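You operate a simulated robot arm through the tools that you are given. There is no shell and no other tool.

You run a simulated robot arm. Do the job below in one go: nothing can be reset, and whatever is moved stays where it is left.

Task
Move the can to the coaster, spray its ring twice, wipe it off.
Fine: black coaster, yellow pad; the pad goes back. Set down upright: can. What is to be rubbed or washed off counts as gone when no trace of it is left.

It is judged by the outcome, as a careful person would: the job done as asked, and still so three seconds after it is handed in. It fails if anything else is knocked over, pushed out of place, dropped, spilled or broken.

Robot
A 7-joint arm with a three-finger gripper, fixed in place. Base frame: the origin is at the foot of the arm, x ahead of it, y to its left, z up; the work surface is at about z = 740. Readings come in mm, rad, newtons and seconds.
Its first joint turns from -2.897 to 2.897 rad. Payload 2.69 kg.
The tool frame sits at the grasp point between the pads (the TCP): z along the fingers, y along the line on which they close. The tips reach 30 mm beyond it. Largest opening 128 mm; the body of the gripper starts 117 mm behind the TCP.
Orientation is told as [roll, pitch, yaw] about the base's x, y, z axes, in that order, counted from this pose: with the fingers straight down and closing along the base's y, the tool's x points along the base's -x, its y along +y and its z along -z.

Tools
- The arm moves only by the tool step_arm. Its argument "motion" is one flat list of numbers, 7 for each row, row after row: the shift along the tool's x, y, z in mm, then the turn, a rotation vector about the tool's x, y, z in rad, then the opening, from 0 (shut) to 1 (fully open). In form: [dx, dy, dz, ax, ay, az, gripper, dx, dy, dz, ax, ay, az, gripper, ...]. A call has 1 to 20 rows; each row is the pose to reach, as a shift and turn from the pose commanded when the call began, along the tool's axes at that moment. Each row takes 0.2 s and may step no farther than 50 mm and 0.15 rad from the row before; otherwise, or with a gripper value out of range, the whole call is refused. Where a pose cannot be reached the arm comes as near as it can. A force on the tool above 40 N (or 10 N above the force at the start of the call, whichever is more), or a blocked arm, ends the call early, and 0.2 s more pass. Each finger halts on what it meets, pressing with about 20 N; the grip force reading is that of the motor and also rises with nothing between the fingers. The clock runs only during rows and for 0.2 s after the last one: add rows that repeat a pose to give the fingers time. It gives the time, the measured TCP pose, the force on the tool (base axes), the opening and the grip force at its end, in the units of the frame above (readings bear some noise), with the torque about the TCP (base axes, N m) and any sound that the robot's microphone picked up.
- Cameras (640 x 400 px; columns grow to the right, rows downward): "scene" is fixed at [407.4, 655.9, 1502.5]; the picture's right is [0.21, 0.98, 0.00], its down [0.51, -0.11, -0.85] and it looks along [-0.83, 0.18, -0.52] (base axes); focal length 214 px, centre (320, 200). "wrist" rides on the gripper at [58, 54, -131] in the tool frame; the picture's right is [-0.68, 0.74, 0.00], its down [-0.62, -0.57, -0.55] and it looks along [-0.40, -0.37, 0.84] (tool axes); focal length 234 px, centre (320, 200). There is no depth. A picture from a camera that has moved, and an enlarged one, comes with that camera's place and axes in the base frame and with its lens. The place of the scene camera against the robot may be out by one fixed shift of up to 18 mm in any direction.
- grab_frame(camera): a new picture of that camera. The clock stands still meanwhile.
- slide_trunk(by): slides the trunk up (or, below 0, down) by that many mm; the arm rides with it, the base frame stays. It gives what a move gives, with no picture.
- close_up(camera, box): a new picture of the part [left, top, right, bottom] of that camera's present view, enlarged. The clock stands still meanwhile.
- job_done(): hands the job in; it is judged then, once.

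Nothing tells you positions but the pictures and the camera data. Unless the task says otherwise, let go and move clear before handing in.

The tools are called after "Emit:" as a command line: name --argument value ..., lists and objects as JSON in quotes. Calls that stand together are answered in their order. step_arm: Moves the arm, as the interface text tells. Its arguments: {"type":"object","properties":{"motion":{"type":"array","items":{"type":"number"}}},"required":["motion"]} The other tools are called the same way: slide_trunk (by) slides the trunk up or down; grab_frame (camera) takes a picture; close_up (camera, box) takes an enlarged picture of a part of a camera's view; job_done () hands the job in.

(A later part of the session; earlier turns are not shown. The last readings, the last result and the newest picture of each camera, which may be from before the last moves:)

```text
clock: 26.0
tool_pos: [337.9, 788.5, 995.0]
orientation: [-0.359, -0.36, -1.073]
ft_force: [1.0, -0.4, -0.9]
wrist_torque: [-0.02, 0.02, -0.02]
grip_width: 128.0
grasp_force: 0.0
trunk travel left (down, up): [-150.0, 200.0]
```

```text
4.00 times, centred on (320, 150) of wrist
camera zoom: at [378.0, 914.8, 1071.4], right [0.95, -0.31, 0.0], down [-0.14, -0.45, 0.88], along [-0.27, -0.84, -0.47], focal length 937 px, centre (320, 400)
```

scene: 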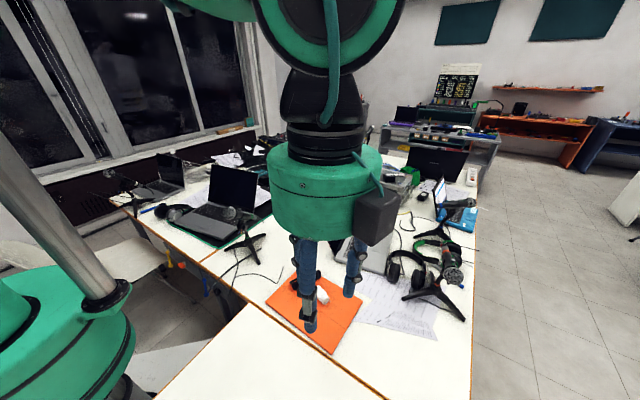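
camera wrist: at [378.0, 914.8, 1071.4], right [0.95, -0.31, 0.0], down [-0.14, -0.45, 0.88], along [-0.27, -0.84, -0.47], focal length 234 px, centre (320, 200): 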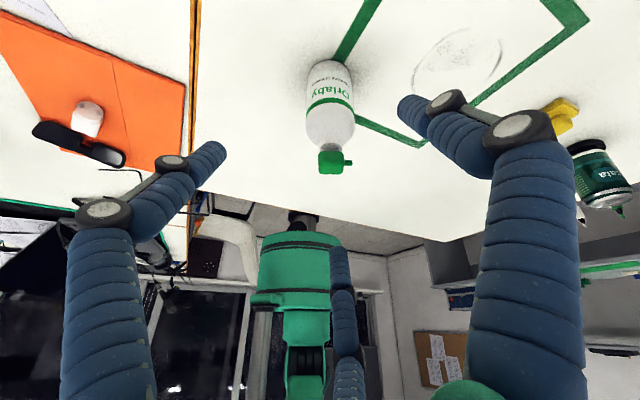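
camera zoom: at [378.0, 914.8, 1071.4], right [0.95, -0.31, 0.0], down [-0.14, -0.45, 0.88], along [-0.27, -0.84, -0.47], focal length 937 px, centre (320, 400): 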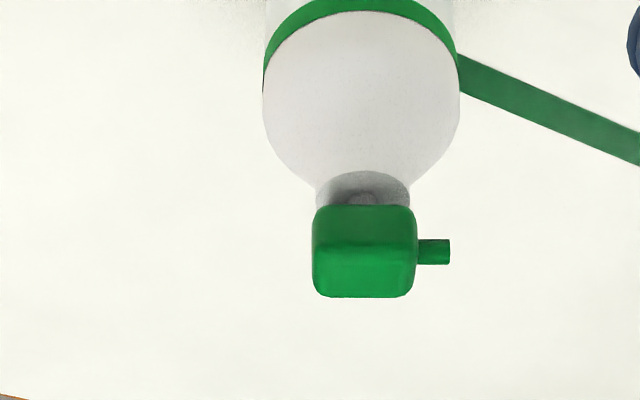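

The side view is clear: a horizontal nozzle on a press-down head about 31 mm wide, top near z = 923, pointing roughly along (0.95, -0.31), which is toward the ring. Next I'll get a straight-down view over the bottle for exact pressing coordinates and aim.

Emit:
step_arm --motion '[-8.8, -8.1, -22, -0.0911, 0.0991, 0, 1, -17.6, -16.2, -43.9, -0.1822, 0.1982, 0, 1, -29.7, -24.6, -36, -0.2733, 0.2973, 0, 1, -41.8, -32.9, -28, -0.3644, 0.3964, 0, 1, -53.8, -41.3, -20.1, -0.4555, 0.4955, 0, 1, -65.9, -49.7, -12.1, -0.5466, 0.5946, 0, 1, -78, -58, -4.1, -0.6377, 0.6937, 0, 1, -90.1, -66.4, 3.8, -0.7288, 0.7928, 0, 1, -90.1, -66.4, 3.8, -0.7288, 0.7928, 0, 1]'

Emit:
grab_frame --camera "wrist"

Emit:
close_up --camera "wrist" --box '[240, 150, 400, 250]'

```text
clock: 28.0
tool_pos: [317.3, 689.5, 1044.6]
orientation: [0.412, 0.415, -1.052]
ft_force: [0.6, -0.4, 0.6]
wrist_torque: [0.05, -0.02, 0.01]
grip_width: 128.1
grasp_force: 0.1
trunk travel left (down, up): [-150.0, 200.0]
```

```text
taken
camera wrist: at [316.3, 684.9, 1198.9], right [0.95, -0.31, 0.0], down [-0.31, -0.95, 0.0], along [0.0, 0.0, -1.0], focal length 234 px, centre (320, 200)
```

wrist: 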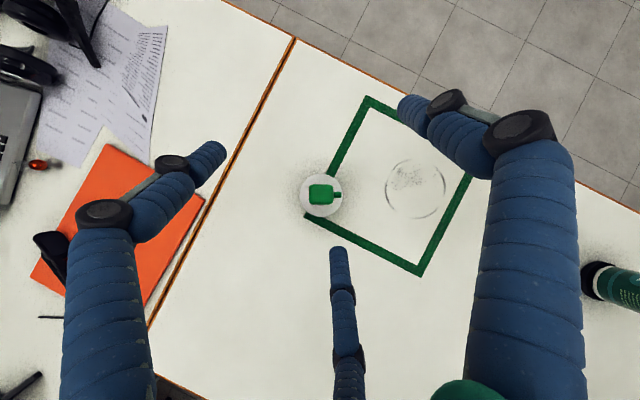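

```text
4.00 times, centred on (320, 200) of wrist
camera zoom: at [316.3, 684.9, 1198.9], right [0.95, -0.31, 0.0], down [-0.31, -0.95, 0.0], along [0.0, 0.0, -1.0], focal length 937 px, centre (320, 200)
```

zoom: 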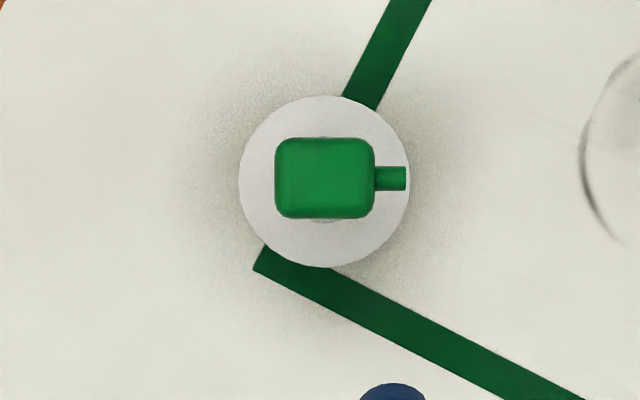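

The overhead view shows the head centred about (319.6, 690.3), roughly 30 x 24 mm, with the nozzle line passing through the ring (about 14 mm off its centre, radius 57). So pressing the pump where it stands should hit the ring; first I bring the tool back to vertical.

Emit:
step_arm --motion '[0, 0, 0, 0.0781, -0.0849, 0, 1, 0, 0, 0, 0.1562, -0.1699, 0, 1, 0, 0, 0, 0.2344, -0.2548, 0, 1, 0, 0, 0, 0.3125, -0.3398, 0, 1, 0, 0, 0, 0.3906, -0.4247, 0, 1, 0, 0, 0, 0.3906, -0.4247, 0, 1]'

Emit:
step_arm --motion '[0, 0, 0, 0, 0, -0.14, 1, 0, 0, 0, 0, 0, -0.28, 1, 0, 0, 0, 0, 0, -0.42, 1, 0, 0, 0, 0, 0, -0.56, 1, 0, 0, 0, 0, 0, -0.7, 1, 0, 0, 0, 0, 0, -0.84, 1, 0, 0, 0, 0, 0, -0.98, 1, 0, 0, 0, 0, 0, -1.12, 1, 0, 0, 0, 0, 0, -1.26, 1, 0, 0, 0, 0, 0, -1.4, 1, 0, 0, 0, 0, 0, -1.54, 1, 0, 0, 0, 0, 0, -1.66, 1, 0, 0, 0, 0, 0, -1.66, 1]'

Emit:
grab_frame --camera "wrist"

Emit:
close_up --camera "wrist" --box '[240, 90, 400, 190]'

Emit:
close_up --camera "wrist" --box '[240, 150, 400, 250]'

```text
clock: 29.4
tool_pos: [317.9, 691.0, 1045.3]
orientation: [-0.005, 0.001, -1.139]
ft_force: [-0.4, -0.1, 0.0]
wrist_torque: [-0.06, 0.02, 0.01]
grip_width: 127.9
grasp_force: 0.1
trunk travel left (down, up): [-150.0, 200.0]
```

```text
clock: 32.2
tool_pos: [317.4, 689.0, 1044.1]
orientation: [0.001, 0.005, 0.522]
ft_force: [-0.1, 0.3, -0.1]
wrist_torque: [0.0, 0.0, 0.0]
grip_width: 128.0
grasp_force: 0.0
trunk travel left (down, up): [-150.0, 200.0]
```

```text
taken
camera wrist: at [240.8, 707.8, 1176.3], right [0.22, 0.98, 0.0], down [0.82, -0.18, 0.54], along [0.53, -0.12, -0.84], focal length 234 px, centre (320, 200)
```

wrist: 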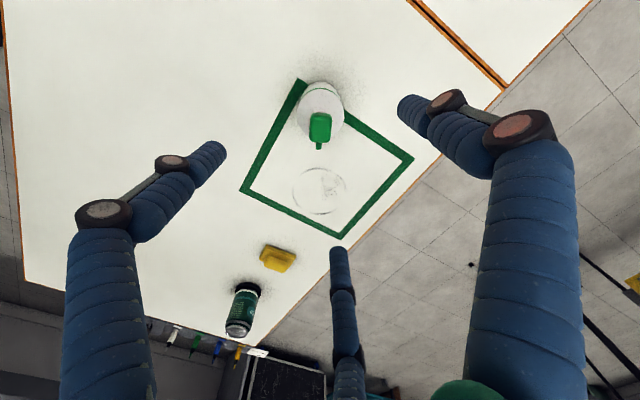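

```text
4.00 times, centred on (320, 140) of wrist
camera zoom: at [240.8, 707.8, 1176.3], right [0.22, 0.98, 0.0], down [0.82, -0.18, 0.54], along [0.53, -0.12, -0.84], focal length 937 px, centre (320, 440)
```

zoom: 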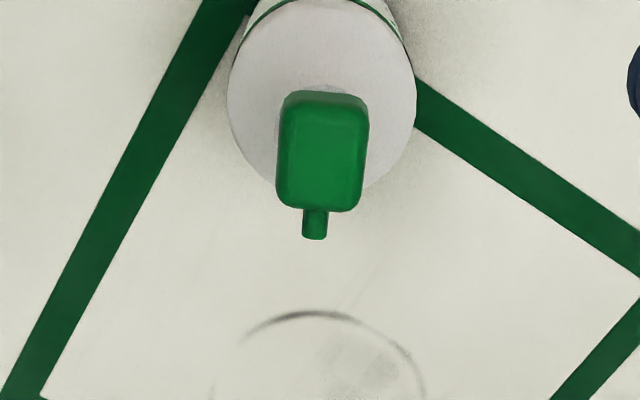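

```text
4.00 times, centred on (320, 200) of wrist
camera zoom: at [240.8, 707.8, 1176.3], right [0.22, 0.98, 0.0], down [0.82, -0.18, 0.54], along [0.53, -0.12, -0.84], focal length 937 px, centre (320, 200)
```

zoom: 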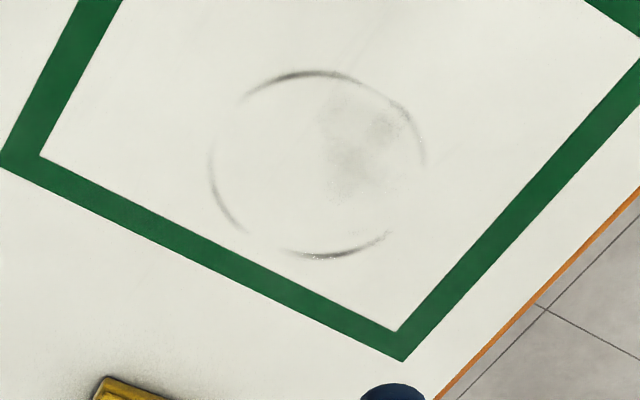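

I have the clean 'before' view of the ring. Now I shut the fingers, centre over the pump head and come down to just above it.

Emit:
step_arm --motion '[-2.1, -0.6, 0, 0, 0, 0, 0.7, -2.1, -0.6, 0, 0, 0, 0, 0.4, -2.1, -0.6, 0, 0, 0, 0, 0.1, -2.1, -0.6, 0, 0, 0, 0, 0, -2.1, -0.6, 20, 0, 0, 0, 0, -2.1, -0.6, 40, 0, 0, 0, 0, -2.1, -0.6, 60, 0, 0, 0, 0, -2.1, -0.6, 72, 0, 0, 0, 0, -2.1, -0.6, 72, 0, 0, 0, 0]'

Emit:
grab_frame --camera "wrist"

Emit:
close_up --camera "wrist" --box '[260, 130, 380, 205]'

```text
clock: 34.2
tool_pos: [318.4, 689.9, 972.1]
orientation: [0.004, 0.004, 0.521]
ft_force: [0.3, 0.6, 0.5]
wrist_torque: [-0.02, 0.0, 0.04]
grip_width: 2.6
grasp_force: 19.7
trunk travel left (down, up): [-150.0, 200.0]
```

```text
taken
camera wrist: at [242.4, 708.0, 1104.3], right [0.22, 0.98, 0.0], down [0.82, -0.18, 0.54], along [0.53, -0.12, -0.84], focal length 234 px, centre (320, 200)
```

wrist: 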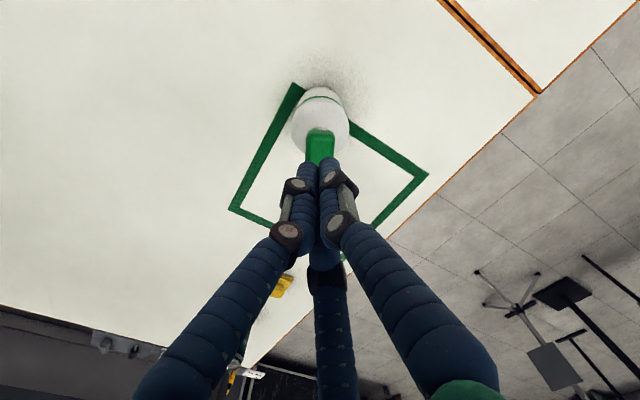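

```text
5.33 times, centred on (320, 168) of wrist
camera zoom: at [242.4, 708.0, 1104.3], right [0.22, 0.98, 0.0], down [0.82, -0.18, 0.54], along [0.53, -0.12, -0.84], focal length 1249 px, centre (320, 373)
```

zoom: 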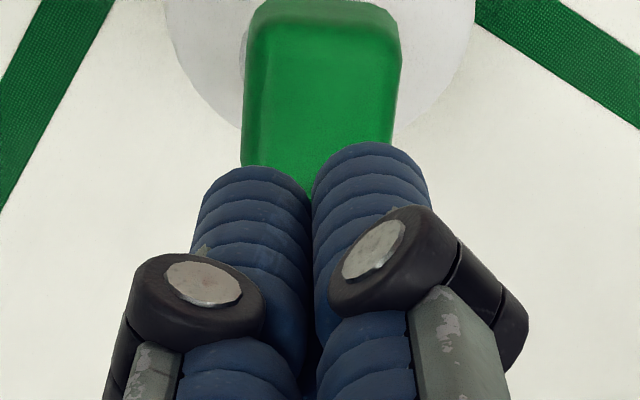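

The closed fingertips sit centred about 20 mm above the pump head. I'll descend in small steps and watch force and sound.

Emit:
step_arm --motion '[0, 0, 6, 0, 0, 0, 0, 0, 0, 11, 0, 0, 0, 0, 0, 0, 14, 0, 0, 0, 0, 0, 0, 16, 0, 0, 0, 0, 0, 0, 16, 0, 0, 0, 0]'

```text
clock: 35.4
tool_pos: [319.1, 690.6, 956.0]
orientation: [0.002, 0.007, 0.519]
ft_force: [-0.3, -0.4, 0.3]
wrist_torque: [0.02, 0.07, -0.01]
grip_width: 2.2
grasp_force: 20.5
trunk travel left (down, up): [-150.0, 200.0]
```

No contact yet at z = 956. I'll keep going in 2 mm steps.

Emit:
step_arm --motion '[0, 0, 2, 0, 0, 0, 0, 0, 0, 4, 0, 0, 0, 0, 0, 0, 4, 0, 0, 0, 0]'

Emit:
close_up --camera "wrist" --box '[260, 130, 380, 205]'

```text
clock: 36.2
tool_pos: [319.2, 690.3, 953.2]
orientation: [0.001, 0.006, 0.521]
ft_force: [-1.6, 0.0, 0.0]
wrist_torque: [-0.02, -0.02, -0.01]
grip_width: 2.3
grasp_force: 19.9
trunk travel left (down, up): [-150.0, 200.0]
```

```text
5.33 times, centred on (320, 168) of wrist
camera zoom: at [242.4, 708.7, 1084.5], right [0.22, 0.98, 0.0], down [0.82, -0.18, 0.54], along [0.53, -0.12, -0.84], focal length 1249 px, centre (320, 373)
```

zoom: 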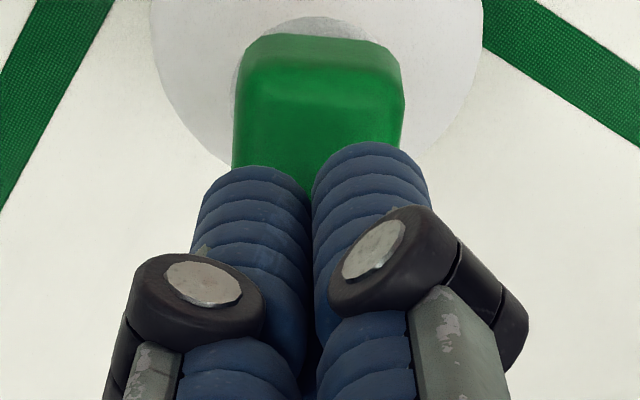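

Still no contact; I continue down in 2 mm steps.

Emit:
step_arm --motion '[0, 0, 2, 0, 0, 0, 0, 0, 0, 4, 0, 0, 0, 0, 0, 0, 4, 0, 0, 0, 0]'

```text
clock: 37.0
tool_pos: [319.4, 691.1, 949.7]
orientation: [0.003, 0.004, 0.52]
ft_force: [0.6, -0.2, 0.4]
wrist_torque: [-0.02, 0.01, 0.01]
grip_width: 2.4
grasp_force: 20.4
trunk travel left (down, up): [-150.0, 200.0]
```

Emit:
step_arm --motion '[0, 0, 2, 0, 0, 0, 0, 0, 0, 4, 0, 0, 0, 0, 0, 0, 4, 0, 0, 0, 0]'

Emit:
close_up --camera "wrist" --box '[260, 130, 380, 205]'

```text
clock: 37.8
tool_pos: [320.4, 690.8, 945.2]
orientation: [0.001, 0.006, 0.52]
ft_force: [0.0, -0.1, 0.7]
wrist_torque: [0.0, 0.0, 0.0]
grip_width: 2.2
grasp_force: 20.1
trunk travel left (down, up): [-150.0, 200.0]
```

```text
5.33 times, centred on (320, 168) of wrist
camera zoom: at [242.5, 708.9, 1076.3], right [0.22, 0.98, 0.0], down [0.82, -0.18, 0.54], along [0.53, -0.12, -0.84], focal length 1249 px, centre (320, 373)
```

zoom: 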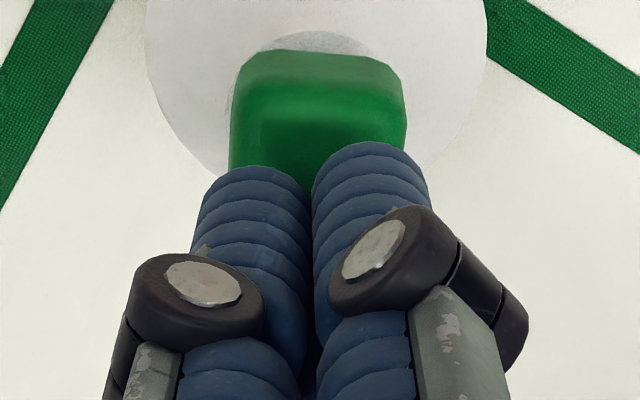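

The head top is a bit lower than I estimated. I continue in 2 mm steps.

Emit:
step_arm --motion '[0, 0, 2, 0, 0, 0, 0, 0, 0, 4, 0, 0, 0, 0, 0, 0, 4, 0, 0, 0, 0]'

```text
clock: 38.6
tool_pos: [319.2, 690.9, 941.0]
orientation: [0.002, 0.006, 0.519]
ft_force: [0.8, -0.4, 0.4]
wrist_torque: [0.01, 0.0, 0.0]
grip_width: 2.2
grasp_force: 20.7
trunk travel left (down, up): [-150.0, 200.0]
```

Emit:
step_arm --motion '[0, 0, 1.5, 0, 0, 0, 0, 0, 0, 3, 0, 0, 0, 0, 0, 0, 3, 0, 0, 0, 0]'

Emit:
close_up --camera "wrist" --box '[260, 130, 380, 205]'

```text
clock: 39.4
tool_pos: [318.6, 689.6, 938.7]
orientation: [0.001, 0.005, 0.521]
ft_force: [0.1, -0.2, -0.6]
wrist_torque: [0.05, 0.0, 0.0]
grip_width: 2.2
grasp_force: 20.1
trunk travel left (down, up): [-150.0, 200.0]
```

```text
5.33 times, centred on (320, 168) of wrist
camera zoom: at [242.6, 708.7, 1069.7], right [0.22, 0.98, 0.0], down [0.82, -0.18, 0.54], along [0.53, -0.12, -0.84], focal length 1249 px, centre (320, 373)
```

zoom: 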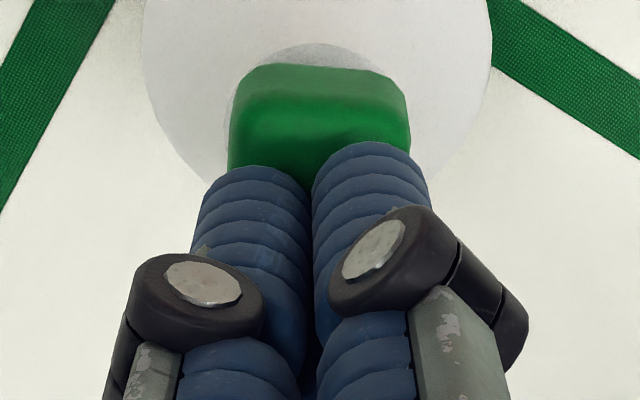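

The fingertip projection now almost coincides with the head's top face, so contact should be imminent. Continuing in small steps.

Emit:
step_arm --motion '[0, 0, 1, 0, 0, 0, 0, 0, 0, 2, 0, 0, 0, 0, 0, 0, 2, 0, 0, 0, 0]'

```text
clock: 40.2
tool_pos: [319.2, 691.4, 936.2]
orientation: [0.001, 0.007, 0.52]
ft_force: [-0.1, -0.2, 0.6]
wrist_torque: [0.03, 0.0, 0.0]
grip_width: 2.5
grasp_force: 19.7
trunk travel left (down, up): [-150.0, 200.0]
```

Emit:
step_arm --motion '[0, 0, 1, 0, 0, 0, 0, 0, 0, 2, 0, 0, 0, 0, 0, 0, 2, 0, 0, 0, 0]'

```text
clock: 41.0
tool_pos: [319.6, 691.2, 933.4]
orientation: [0.002, 0.006, 0.521]
ft_force: [0.7, -0.6, 0.4]
wrist_torque: [-0.01, -0.01, 0.0]
grip_width: 2.3
grasp_force: 19.4
trunk travel left (down, up): [-150.0, 200.0]
```

Emit:
step_arm --motion '[0, 0, 1, 0, 0, 0, 0, 0, 0, 2, 0, 0, 0, 0, 0, 0, 2, 0, 0, 0, 0]'

Emit:
close_up --camera "wrist" --box '[260, 130, 380, 205]'

```text
clock: 41.8
tool_pos: [318.6, 690.2, 932.5]
orientation: [0.001, 0.007, 0.52]
ft_force: [0.2, 0.0, 1.5]
wrist_torque: [0.05, -0.03, -0.02]
grip_width: 6.0
grasp_force: 19.9
trunk travel left (down, up): [-150.0, 200.0]
```

```text
5.33 times, centred on (320, 168) of wrist
camera zoom: at [242.3, 708.5, 1063.6], right [0.22, 0.98, 0.0], down [0.82, -0.18, 0.54], along [0.53, -0.12, -0.84], focal length 1249 px, centre (320, 373)
```

zoom: 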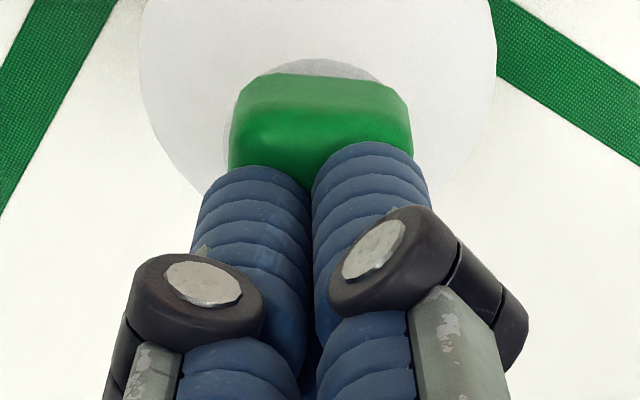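

The force just started to rise (1.5 N) and the grip reading moved, so the tips are touching the head at z ≈ 902. Now I press in 1 mm steps.

Emit:
step_arm --motion '[0, 0, 1, 0, 0, 0, 0, 0, 0, 2, 0, 0, 0, 0, 0, 0, 2, 0, 0, 0, 0]'

Emit:
close_up --camera "wrist" --box '[260, 130, 380, 205]'

```text
clock: 42.6
tool_pos: [320.2, 690.1, 929.4]
orientation: [0.001, 0.006, 0.522]
ft_force: [-0.8, 0.8, 2.3]
wrist_torque: [0.04, -0.05, 0.01]
grip_width: 5.9
grasp_force: 20.0
trunk travel left (down, up): [-150.0, 200.0]
heard: click
```

```text
5.33 times, centred on (320, 168) of wrist
camera zoom: at [242.1, 708.2, 1061.3], right [0.22, 0.98, 0.0], down [0.82, -0.18, 0.54], along [0.53, -0.12, -0.84], focal length 1249 px, centre (320, 373)
```

zoom: 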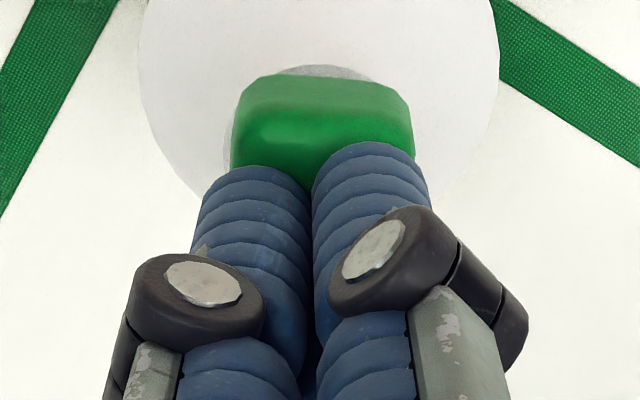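

I heard a click — the pump was pressed. I'll lift off and look at the ring for the effect of this first spray.

Emit:
step_arm --motion '[0, 0, -5, 0, 0, 0, 0, 0, 0, -20, 0, 0, 0, 0, 0, 0, -50, 0, 0, 0, 0, 0, 0, -85, 0, 0, 0, 0, 0, 0, -115, 0, 0, 0, 0.3, 0, 0, -115, 0, 0, 0, 0.7, 0, 0, -115, 0, 0, 0, 1, 0, 0, -115, 0, 0, 0, 1]'

Emit:
grab_frame --camera "wrist"

Emit:
close_up --camera "wrist" --box '[240, 90, 400, 190]'

Emit:
close_up --camera "wrist" --box '[240, 150, 400, 250]'

```text
clock: 44.4
tool_pos: [320.1, 689.3, 1046.0]
orientation: [0.002, 0.006, 0.52]
ft_force: [-0.1, -1.4, 0.5]
wrist_torque: [0.02, 0.03, -0.01]
grip_width: 127.9
grasp_force: 0.0
trunk travel left (down, up): [-150.0, 200.0]
```

```text
taken
camera wrist: at [243.3, 708.1, 1176.9], right [0.22, 0.98, 0.0], down [0.82, -0.18, 0.54], along [0.53, -0.12, -0.84], focal length 234 px, centre (320, 200)
```

wrist: 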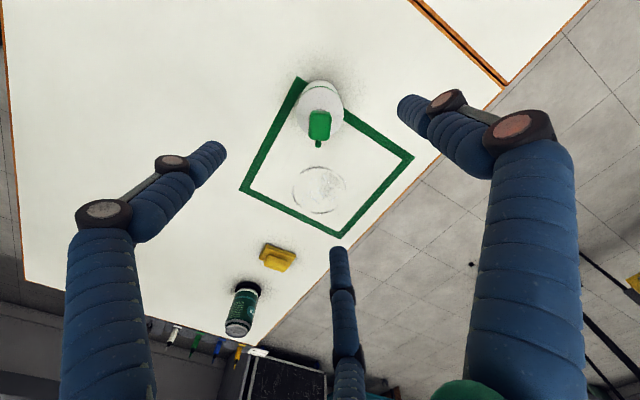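

```text
4.00 times, centred on (320, 140) of wrist
camera zoom: at [243.3, 708.1, 1176.9], right [0.22, 0.98, 0.0], down [0.82, -0.18, 0.54], along [0.53, -0.12, -0.84], focal length 937 px, centre (320, 440)
```

zoom: 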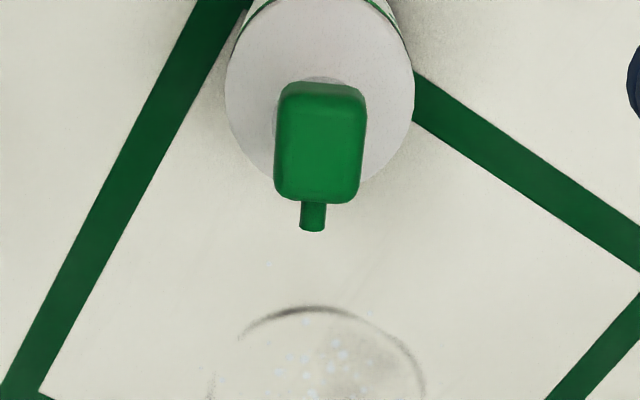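

```text
4.00 times, centred on (320, 200) of wrist
camera zoom: at [243.3, 708.1, 1176.9], right [0.22, 0.98, 0.0], down [0.82, -0.18, 0.54], along [0.53, -0.12, -0.84], focal length 937 px, centre (320, 200)
```

zoom: 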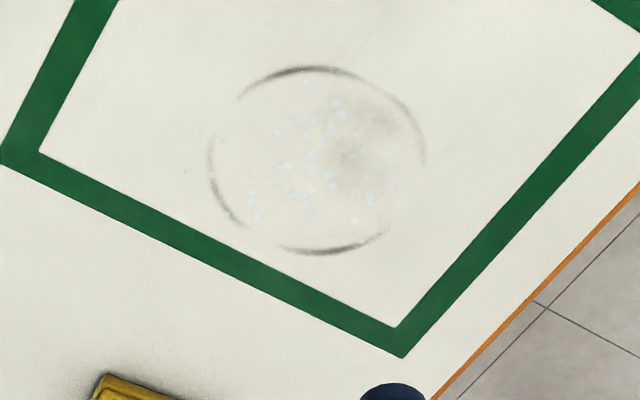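

Droplets landed right inside the ring, so the aim works and the bottle stayed put. Now the second press, same way.

Emit:
step_arm --motion '[0, 0, 0, 0, 0, 0, 0.6, 0, 0, 0, 0, 0, 0, 0.3, 0, 0, 0, 0, 0, 0, 0, 0, 0, 0, 0, 0, 0, 0, 0, 0, 0, 0, 0, 0, 0, 0, 0, 30, 0, 0, 0, 0, 0, 0, 60, 0, 0, 0, 0, 0, 0, 85, 0, 0, 0, 0, 0, 0, 100, 0, 0, 0, 0, 0, 0, 107, 0, 0, 0, 0, 0, 0, 110, 0, 0, 0, 0, 0, 0, 112, 0, 0, 0, 0, 0, 0, 113, 0, 0, 0, 0]'

```text
clock: 47.2
tool_pos: [320.2, 689.9, 932.3]
orientation: [0.002, 0.006, 0.521]
ft_force: [-0.5, 0.8, 1.3]
wrist_torque: [0.02, 0.0, -0.01]
grip_width: 6.1
grasp_force: 19.9
trunk travel left (down, up): [-150.0, 200.0]
```

Touching again with no click yet; I'll press the last 2 mm as before.

Emit:
step_arm --motion '[0, 0, 1, 0, 0, 0, 0, 0, 0, 2, 0, 0, 0, 0, 0, 0, 2, 0, 0, 0, 0]'

```text
clock: 48.0
tool_pos: [319.1, 690.3, 930.1]
orientation: [0.001, 0.006, 0.521]
ft_force: [0.3, -0.1, 2.3]
wrist_torque: [0.02, -0.02, -0.02]
grip_width: 6.1
grasp_force: 19.6
trunk travel left (down, up): [-150.0, 200.0]
heard: click
```

The second click was heard. I'll lift off and check the ring again.

Emit:
step_arm --motion '[0, 0, -5, 0, 0, 0, 0, 0, 0, -20, 0, 0, 0, 0, 0, 0, -50, 0, 0, 0, 0, 0, 0, -85, 0, 0, 0, 0, 0, 0, -115, 0, 0, 0, 0.3, 0, 0, -115, 0, 0, 0, 0.7, 0, 0, -115, 0, 0, 0, 1, 0, 0, -115, 0, 0, 0, 1]'

Emit:
close_up --camera "wrist" --box '[240, 90, 400, 190]'

Emit:
close_up --camera "wrist" --box '[240, 150, 400, 250]'

```text
clock: 49.8
tool_pos: [319.2, 691.2, 1045.5]
orientation: [0.001, 0.005, 0.52]
ft_force: [0.1, 0.3, 0.1]
wrist_torque: [0.0, 0.01, 0.0]
grip_width: 127.8
grasp_force: 0.1
trunk travel left (down, up): [-150.0, 200.0]
```

```text
4.00 times, centred on (320, 140) of wrist
camera zoom: at [242.4, 709.1, 1176.5], right [0.22, 0.98, 0.0], down [0.82, -0.18, 0.54], along [0.53, -0.12, -0.84], focal length 937 px, centre (320, 440)
```

zoom: 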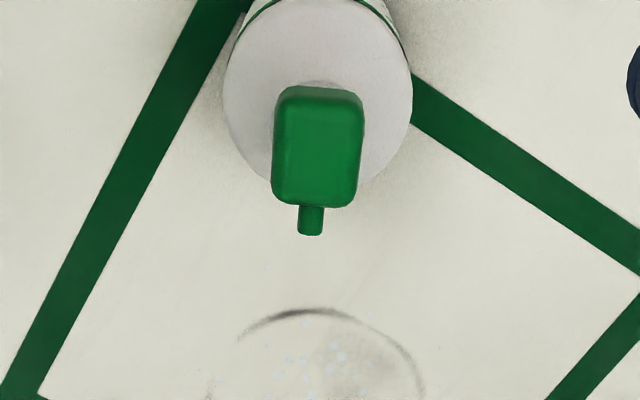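

```text
4.00 times, centred on (320, 200) of wrist
camera zoom: at [242.4, 709.1, 1176.5], right [0.22, 0.98, 0.0], down [0.82, -0.18, 0.54], along [0.53, -0.12, -0.84], focal length 937 px, centre (320, 200)
```

zoom: 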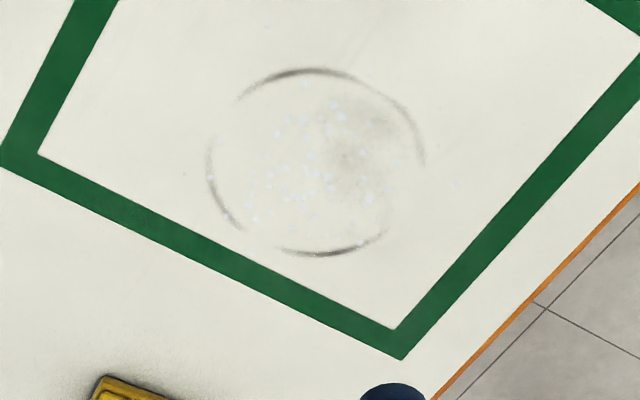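

Both sprays landed in the ring. Next I take the yellow pad: moving above it with the fingers turned to close across its grip.

Emit:
step_arm --motion '[-10.2, -16.8, 0, 0, 0, -0.0165, 1, -30.6, -50.4, 0, 0, 0, -0.05, 1, -51, -84.1, 0, 0, 0, -0.083, 1, -71.4, -117.7, 0, 0, 0, -0.116, 1, -91.8, -151.3, 15, 0, 0, -0.149, 1, -112.1, -185, 30, 0, 0, -0.182, 1, -132.5, -218.6, 45, 0, 0, -0.215, 1, -152.9, -252.2, 60, 0, 0, -0.248, 1, -173.3, -285.9, 75, 0, 0, -0.281, 1, -193.7, -319.5, 90, 0, 0, -0.314, 1, -203.9, -336.3, 95, 0, 0, -0.33, 1, -203.9, -336.3, 95, 0, 0, -0.33, 1]'

Emit:
grab_frame --camera "wrist"

Emit:
close_up --camera "wrist" --box '[240, 70, 400, 170]'

```text
clock: 52.4
tool_pos: [663.1, 500.7, 947.2]
orientation: [0.003, 0.003, 0.85]
ft_force: [-0.8, 0.4, 0.3]
wrist_torque: [-0.02, -0.02, 0.0]
grip_width: 127.8
grasp_force: 0.0
trunk travel left (down, up): [-150.0, 200.0]
```

```text
taken
camera wrist: at [585.2, 491.7, 1079.4], right [-0.11, 0.99, 0.0], down [0.83, 0.09, 0.54], along [0.54, 0.06, -0.84], focal length 234 px, centre (320, 200)
```

wrist: 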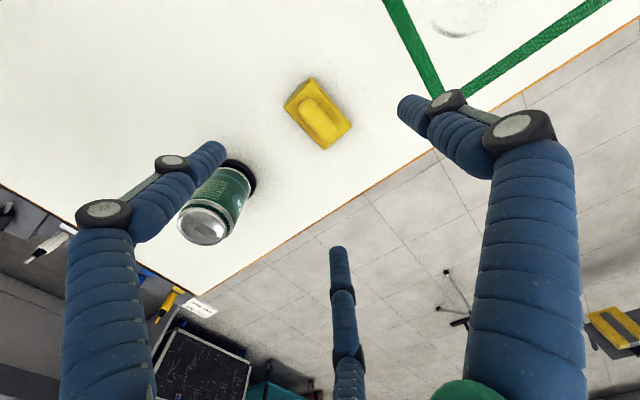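

```text
4.00 times, centred on (320, 120) of wrist
camera zoom: at [585.2, 491.7, 1079.4], right [-0.11, 0.99, 0.0], down [0.83, 0.09, 0.54], along [0.54, 0.06, -0.84], focal length 937 px, centre (320, 520)
```

zoom: 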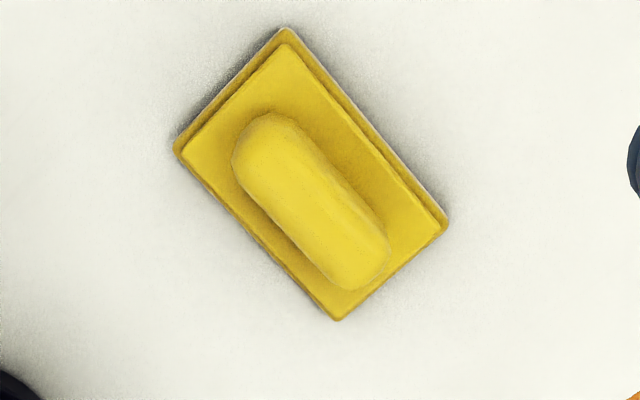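

The pad's grip is centred about (664.5, 498.2), base top near z = 751 and grip top near z = 775. I'll narrow the fingers a bit and descend to just above the base plate.

Emit:
step_arm --motion '[0.9, -2.7, 0, 0, 0, 0, 0.75, 0.9, -2.7, 20, 0, 0, 0, 0.58, 0.9, -2.7, 60, 0, 0, 0, 0.58, 0.9, -2.7, 100, 0, 0, 0, 0.58, 0.9, -2.7, 130, 0, 0, 0, 0.58, 0.9, -2.7, 145, 0, 0, 0, 0.58, 0.9, -2.7, 145, 0, 0, 0, 0.58]'

Emit:
grab_frame --camera "wrist"

Emit:
close_up --camera "wrist" --box '[240, 110, 400, 210]'

```text
clock: 54.0
tool_pos: [664.7, 497.2, 804.6]
orientation: [0.002, 0.001, 0.85]
ft_force: [0.1, 0.7, -0.4]
wrist_torque: [-0.01, -0.01, 0.0]
grip_width: 74.2
grasp_force: 0.1
trunk travel left (down, up): [-150.0, 200.0]
```

```text
taken
camera wrist: at [586.0, 489.1, 935.0], right [-0.11, 0.99, 0.0], down [0.83, 0.09, 0.54], along [0.54, 0.06, -0.84], focal length 234 px, centre (320, 200)
```

wrist: 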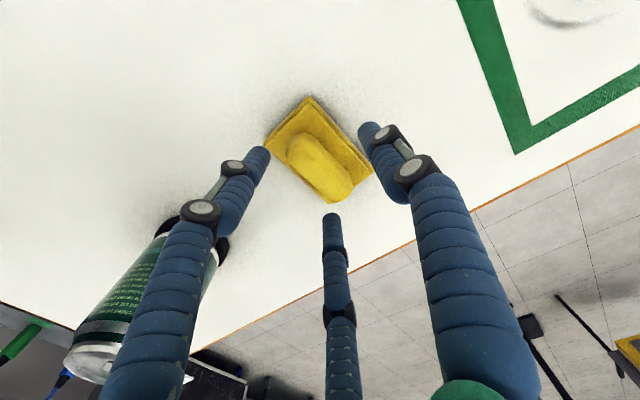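

```text
4.00 times, centred on (320, 160) of wrist
camera zoom: at [586.0, 489.1, 935.0], right [-0.11, 0.99, 0.0], down [0.83, 0.09, 0.54], along [0.54, 0.06, -0.84], focal length 937 px, centre (320, 360)
```

zoom: 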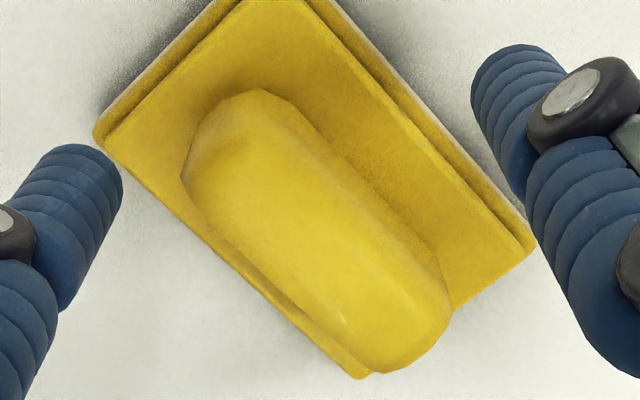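

The grip is centred within 1 mm between the fingers. I descend the last bit to tips just above the base plate and then close.

Emit:
step_arm --motion '[0, 0, 8, 0, 0, 0, 0.58, 0, 0, 15, 0, 0, 0, 0.58, 0, 0, 19, 0, 0, 0, 0.58, 0, 0, 19, 0, 0, 0, 0.58]'

Emit:
close_up --camera "wrist" --box '[240, 110, 400, 210]'

```text
clock: 55.0
tool_pos: [664.5, 497.2, 784.6]
orientation: [0.002, 0.003, 0.851]
ft_force: [0.0, 0.2, -0.7]
wrist_torque: [-0.02, -0.02, 0.03]
grip_width: 74.3
grasp_force: 0.1
trunk travel left (down, up): [-150.0, 200.0]
```

```text
4.00 times, centred on (320, 160) of wrist
camera zoom: at [585.9, 489.3, 916.1], right [-0.11, 0.99, 0.0], down [0.83, 0.09, 0.54], along [0.54, 0.06, -0.84], focal length 937 px, centre (320, 360)
```

zoom: 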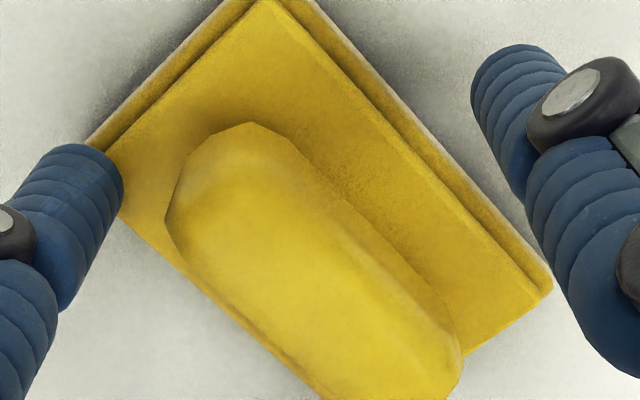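

Position is good and force is nil. I close slowly on the grip.

Emit:
step_arm --motion '[0, 0, 0, 0, 0, 0, 0.45, 0, 0, 0, 0, 0, 0, 0.33, 0, 0, 0, 0, 0, 0, 0.24, 0, 0, 0, 0, 0, 0, 0.16, 0, 0, 0, 0, 0, 0, 0.1, 0, 0, 0, 0, 0, 0, 0.1]'

Emit:
grab_frame --camera "wrist"

Emit:
close_up --camera "wrist" --box '[240, 110, 400, 210]'

```text
clock: 56.4
tool_pos: [664.9, 496.5, 784.5]
orientation: [0.002, 0.003, 0.849]
ft_force: [0.1, -0.7, 2.6]
wrist_torque: [0.05, -0.01, -0.04]
grip_width: 35.5
grasp_force: 20.4
trunk travel left (down, up): [-150.0, 200.0]
```

```text
taken
camera wrist: at [585.9, 489.3, 916.3], right [-0.11, 0.99, 0.0], down [0.83, 0.09, 0.54], along [0.54, 0.06, -0.84], focal length 234 px, centre (320, 200)
```

wrist: 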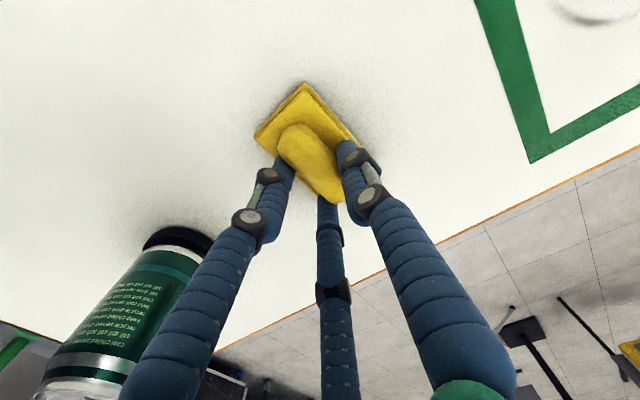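

```text
4.00 times, centred on (320, 160) of wrist
camera zoom: at [585.9, 489.3, 916.3], right [-0.11, 0.99, 0.0], down [0.83, 0.09, 0.54], along [0.54, 0.06, -0.84], focal length 937 px, centre (320, 360)
```

zoom: 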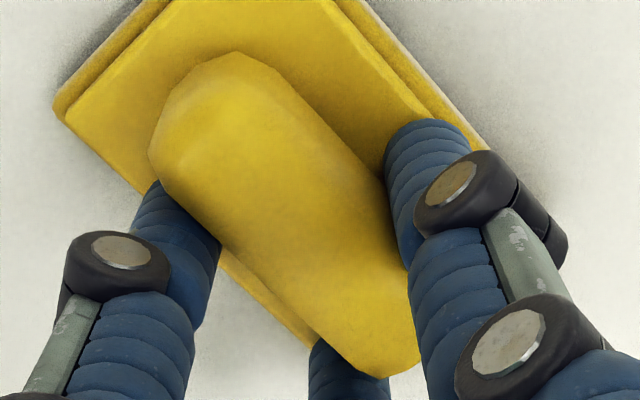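

The grip is held (35.5 mm, 20 N), though the pad slid about 9 mm along its length as the fingers closed; I'll remember its original place for the return. Now a small lift to check the hold.

Emit:
step_arm --motion '[0, 0, -5, 0, 0, 0, 0.1, 0, 0, -15, 0, 0, 0, 0.1, 0, 0, -30, 0, 0, 0, 0.1, 0, 0, -40, 0, 0, 0, 0.1, 0, 0, -40, 0, 0, 0, 0.1]'

Emit:
grab_frame --camera "wrist"

Emit:
close_up --camera "wrist" --box '[240, 70, 400, 170]'

Emit:
close_up --camera "wrist" --box '[240, 110, 400, 210]'

```text
clock: 57.6
tool_pos: [664.4, 496.6, 825.8]
orientation: [0.003, 0.003, 0.852]
ft_force: [-0.3, -0.1, -0.5]
wrist_torque: [0.03, 0.02, 0.01]
grip_width: 35.6
grasp_force: 20.2
trunk travel left (down, up): [-150.0, 200.0]
```

```text
taken
camera wrist: at [585.4, 489.6, 956.0], right [-0.11, 0.99, 0.0], down [0.83, 0.09, 0.54], along [0.54, 0.06, -0.84], focal length 234 px, centre (320, 200)
```

wrist: 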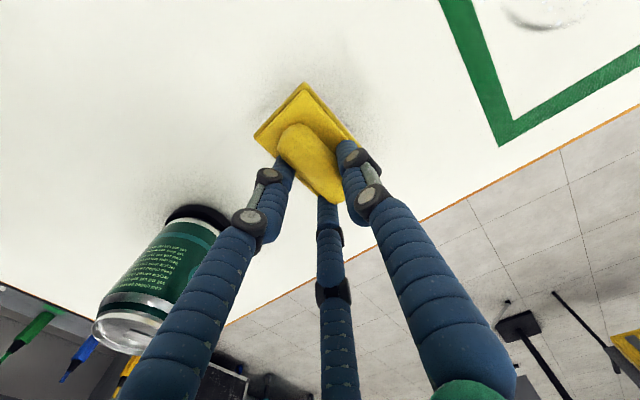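

```text
4.00 times, centred on (320, 120) of wrist
camera zoom: at [585.4, 489.6, 956.0], right [-0.11, 0.99, 0.0], down [0.83, 0.09, 0.54], along [0.54, 0.06, -0.84], focal length 937 px, centre (320, 520)
```

zoom: 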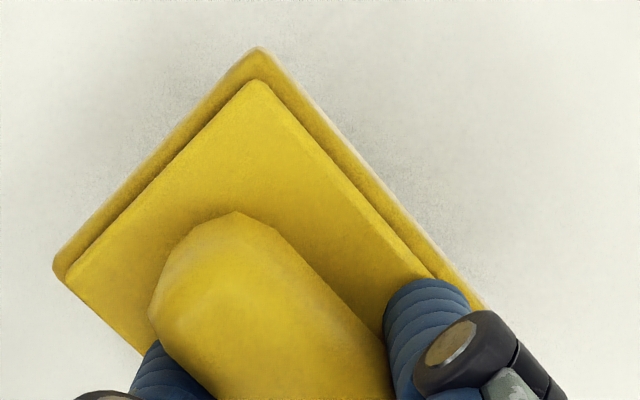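

```text
4.00 times, centred on (320, 160) of wrist
camera zoom: at [585.4, 489.6, 956.0], right [-0.11, 0.99, 0.0], down [0.83, 0.09, 0.54], along [0.54, 0.06, -0.84], focal length 937 px, centre (320, 360)
```

zoom: 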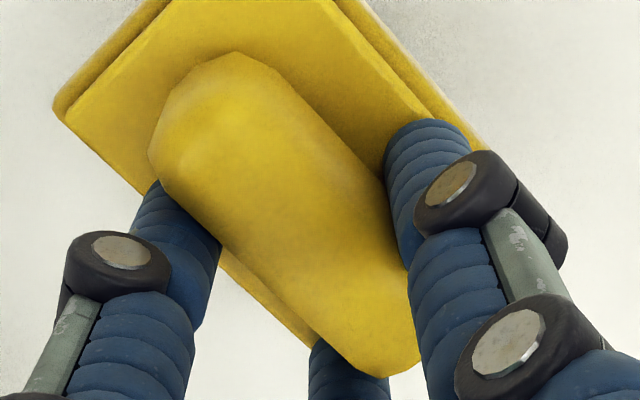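

The pad is firmly held and level, with its centre offset (8, 6) mm in the tool frame. I'll carry it over the ring, turning so that the camera stays on the far side from the bottle.

Emit:
step_arm --motion '[0.2, 7, -10, 0, 0, 0.1, 0.1, 0.6, 22, -20, 0, 0, 0.24, 0.1, 1, 38, -20, 0, 0, 0.38, 0.1, 1.4, 55, -20, 0, 0, 0.52, 0.1, 1.8, 73, -20, 0, 0, 0.66, 0.1, 2.2, 91, -20, 0, 0, 0.8, 0.1, 2.6, 110, -20, 0, 0, 0.94, 0.1, 3, 130, -20, 0, 0, 1.08, 0.1, 3.4, 150, -20, 0, 0, 1.22, 0.1, 3.8, 170, -20, 0, 0, 1.36, 0.1, 4.2, 186, -20, 0, 0, 1.5, 0.1, 4.5, 200, -20, 0, 0, 1.64, 0.1, 4.7, 212, -20, 0, 0, 1.78, 0.1, 4.9, 219.6, -20, 0, 0, 1.92, 0.1, 4.9, 219.6, -20, 0, 0, 1.92, 0.1]'

Emit:
grab_frame --camera "wrist"

Emit:
close_up --camera "wrist" --box '[200, 40, 440, 190]'

```text
clock: 60.8
tool_pos: [495.5, 638.8, 846.0]
orientation: [-0.005, 0.002, -1.072]
ft_force: [-0.3, 0.5, 0.1]
wrist_torque: [-0.02, 0.02, 0.0]
grip_width: 35.5
grasp_force: 19.6
trunk travel left (down, up): [-150.0, 200.0]
```

```text
taken
camera wrist: at [516.0, 716.1, 976.0], right [0.97, -0.24, 0.0], down [-0.2, -0.81, 0.55], along [-0.14, -0.53, -0.83], focal length 234 px, centre (320, 200)
```

wrist: 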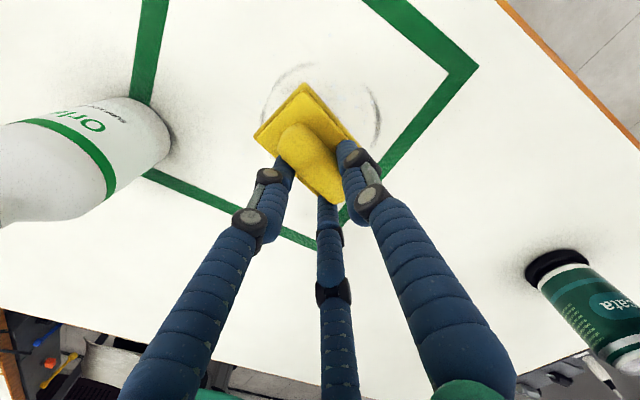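

```text
2.67 times, centred on (320, 115) of wrist
camera zoom: at [516.0, 716.1, 976.0], right [0.97, -0.24, 0.0], down [-0.2, -0.81, 0.55], along [-0.14, -0.53, -0.83], focal length 624 px, centre (320, 427)
```

zoom: 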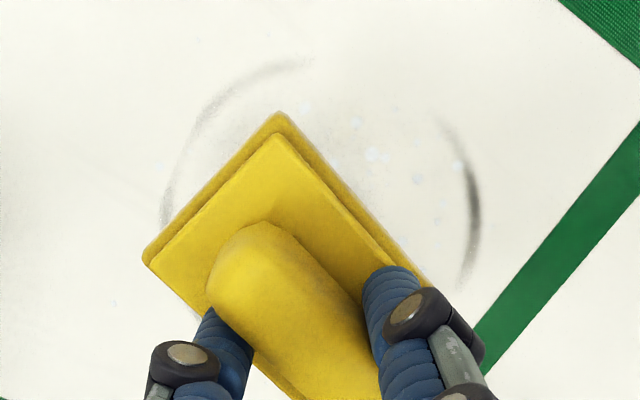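

The pad hovers right over the ring's centre (about (499, 649)) and the bottle and can are well clear. I lower it to just above the table.

Emit:
step_arm --motion '[0, 0, 20, 0, 0, 0, 0.1, 0, 0, 40, 0, 0, 0, 0.1, 0, 0, 54, 0, 0, 0, 0.1, 0, 0, 59, 0, 0, 0, 0.1, 0, 0, 59, 0, 0, 0, 0.1]'

```text
clock: 62.0
tool_pos: [496.5, 640.5, 786.1]
orientation: [-0.004, 0.002, -1.07]
ft_force: [-0.1, 0.1, -0.5]
wrist_torque: [0.0, -0.03, -0.01]
grip_width: 35.4
grasp_force: 20.1
trunk travel left (down, up): [-150.0, 200.0]
```

Emit:
step_arm --motion '[0, 0, 1, 0, 0, 0, 0.1, 0, 0, 2, 0, 0, 0, 0.1, 0, 0, 2, 0, 0, 0, 0.1]'

```text
clock: 62.8
tool_pos: [496.5, 639.3, 785.1]
orientation: [-0.004, 0.0, -1.069]
ft_force: [-0.7, -1.5, 5.5]
wrist_torque: [0.24, -0.1, 0.01]
grip_width: 35.5
grasp_force: 19.4
trunk travel left (down, up): [-150.0, 200.0]
```

Contact at 5.5 N. I start rubbing with strokes across the ring's middle, pressing lightly.

Emit:
step_arm --motion '[0, 15, 0.6, 0, 0, 0, 0.1, 0, 30, 0.6, 0, 0, 0, 0.1, 0, 45, 0.6, 0, 0, 0, 0.1, 0, 30, 0.6, 0, 0, 0, 0.1, 0, 15, 0.6, 0, 0, 0, 0.1, 0, 0, 0.6, 0, 0, 0, 0.1, 0, -15, 0.6, 0, 0, 0, 0.1, 0, -30, 0.6, 0, 0, 0, 0.1, 0, -45, 0.6, 0, 0, 0, 0.1, 0, -30, 0.6, 0, 0, 0, 0.1, 0, -15, 0.6, 0, 0, 0, 0.1, 0, 0, 0.6, 0, 0, 0, 0.1]'

Emit:
grab_frame --camera "wrist"

Emit:
close_up --camera "wrist" --box '[200, 40, 440, 190]'

```text
clock: 65.4
tool_pos: [495.3, 638.0, 785.0]
orientation: [-0.006, 0.002, -1.069]
ft_force: [-1.6, -0.4, 17.5]
wrist_torque: [-0.03, -0.17, -0.03]
grip_width: 35.5
grasp_force: 20.3
trunk travel left (down, up): [-150.0, 200.0]
```

```text
taken
camera wrist: at [515.2, 715.9, 915.6], right [0.97, -0.24, 0.0], down [-0.2, -0.81, 0.55], along [-0.13, -0.53, -0.84], focal length 234 px, centre (320, 200)
```

wrist: 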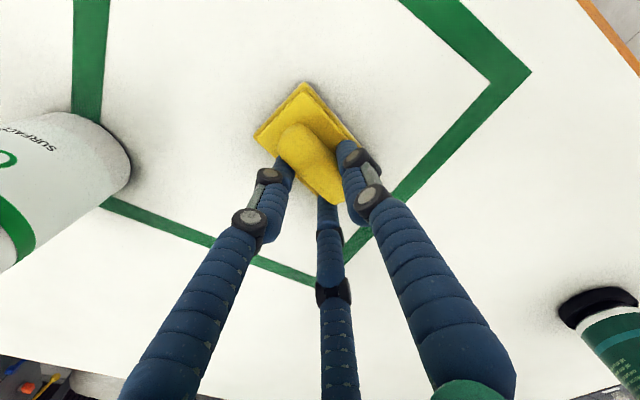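

```text
2.67 times, centred on (320, 115) of wrist
camera zoom: at [515.2, 715.9, 915.6], right [0.97, -0.24, 0.0], down [-0.2, -0.81, 0.55], along [-0.13, -0.53, -0.84], focal length 624 px, centre (320, 427)
```

zoom: 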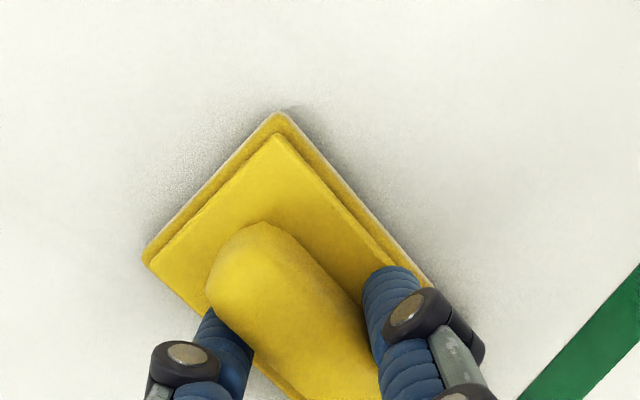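

Most of the ring is already fading. I continue with passes on both sides so the whole disc is covered.

Emit:
step_arm --motion '[15, -15, 0, 0, 0, 0, 0.1, 30, -30, 0, 0, 0, 0, 0.1, 30, -45, 0, 0, 0, 0, 0.1, 30, -25, 0, 0, 0, 0, 0.1, 30, -5, 0, 0, 0, 0, 0.1, 30, 15, 0, 0, 0, 0, 0.1, 30, 32, 0, 0, 0, 0, 0.1, 30, 45, 0, 0, 0, 0, 0.1, 15, 45, 0, 0, 0, 0, 0.1, 0, 45, 0, 0, 0, 0, 0.1, -15, 45, 0, 0, 0, 0, 0.1, -30, 45, 0, 0, 0, 0, 0.1, -30, 27, 0, 0, 0, 0, 0.1, -30, 9, 0, 0, 0, 0, 0.1, -30, -9, 0, 0, 0, 0, 0.1, -30, -27, 0, 0, 0, 0, 0.1, -30, -45, 0, 0, 0, 0, 0.1, -15, -45, 0, 0, 0, 0, 0.1, 0, -45, 0, 0, 0, 0, 0.1, 0, -27, 0, 0, 0, 0, 0.1]'

Emit:
grab_frame --camera "wrist"

```text
clock: 69.6
tool_pos: [470.8, 625.2, 785.5]
orientation: [-0.003, 0.002, -1.07]
ft_force: [-1.3, -1.0, 16.7]
wrist_torque: [0.06, -0.15, -0.12]
grip_width: 35.6
grasp_force: 19.6
trunk travel left (down, up): [-150.0, 200.0]
```

```text
taken
camera wrist: at [490.7, 703.4, 915.4], right [0.97, -0.24, 0.0], down [-0.2, -0.81, 0.55], along [-0.13, -0.53, -0.84], focal length 234 px, centre (320, 200)
```

wrist: 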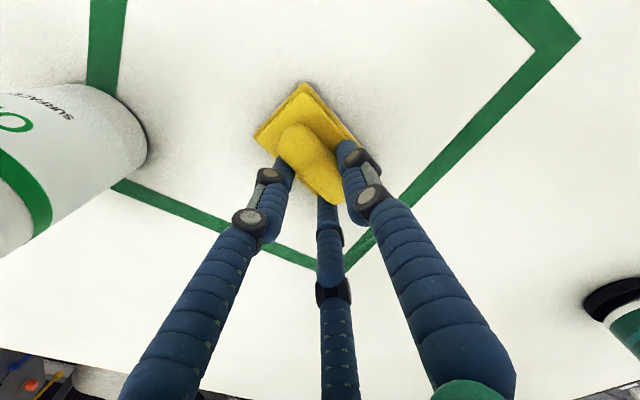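

The area looks clean so far; I make one more crossing pass to catch the rim and any remaining droplets.

Emit:
step_arm --motion '[-18, -11, 0, 0, 0, 0, 0.1, -36, -11, 0, 0, 0, 0, 0.1, -36, 9, 0, 0, 0, 0, 0.1, -18, 17, 0, 0, 0, 0, 0.1, 0, 27, 0, 0, 0, 0, 0.1, 18, 37, 0, 0, 0, 0, 0.1, 36, 45, 0, 0, 0, 0, 0.1, 36, 27, 0, 0, 0, 0, 0.1, 36, 7, 0, 0, 0, 0, 0.1, 36, -11, 0, 0, 0, 0, 0.1, 18, -13, 0, 0, 0, 0, 0.1, 0, -18, 0, 0, 0, 0, 0.1, 0, 2, 0, 0, 0, 0, 0.1, 0, 27, 0, 0, 0, 0, 0.1, -18, 42, 0, 0, 0, 0, 0.1, -36, 57, 0, 0, 0, 0, 0.1, -18, 69, 0, 0, 0, 0, 0.1, 0, 77, 0, 0, 0, 0, 0.1, 18, 69, 0, 0, 0, 0, 0.1, 36, 57, 0, 0, 0, 0, 0.1]'

Emit:
grab_frame --camera "wrist"

```text
clock: 73.8
tool_pos: [504.0, 685.4, 784.3]
orientation: [-0.004, 0.004, -1.07]
ft_force: [-2.2, 2.7, 20.8]
wrist_torque: [-0.06, -0.28, 0.1]
grip_width: 35.6
grasp_force: 20.2
trunk travel left (down, up): [-150.0, 200.0]
```

```text
taken
camera wrist: at [523.8, 762.2, 915.4], right [0.97, -0.24, 0.0], down [-0.2, -0.81, 0.55], along [-0.13, -0.53, -0.84], focal length 234 px, centre (320, 200)
```

wrist: 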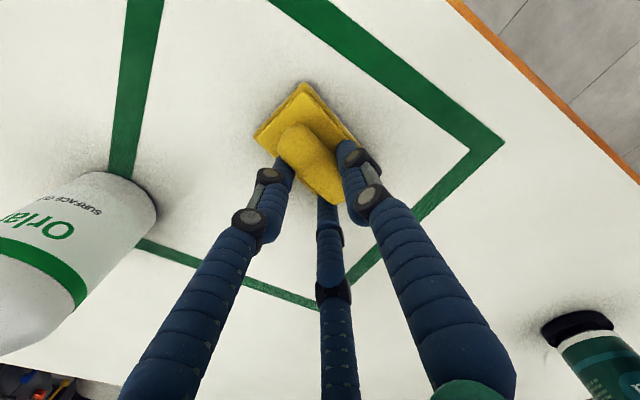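

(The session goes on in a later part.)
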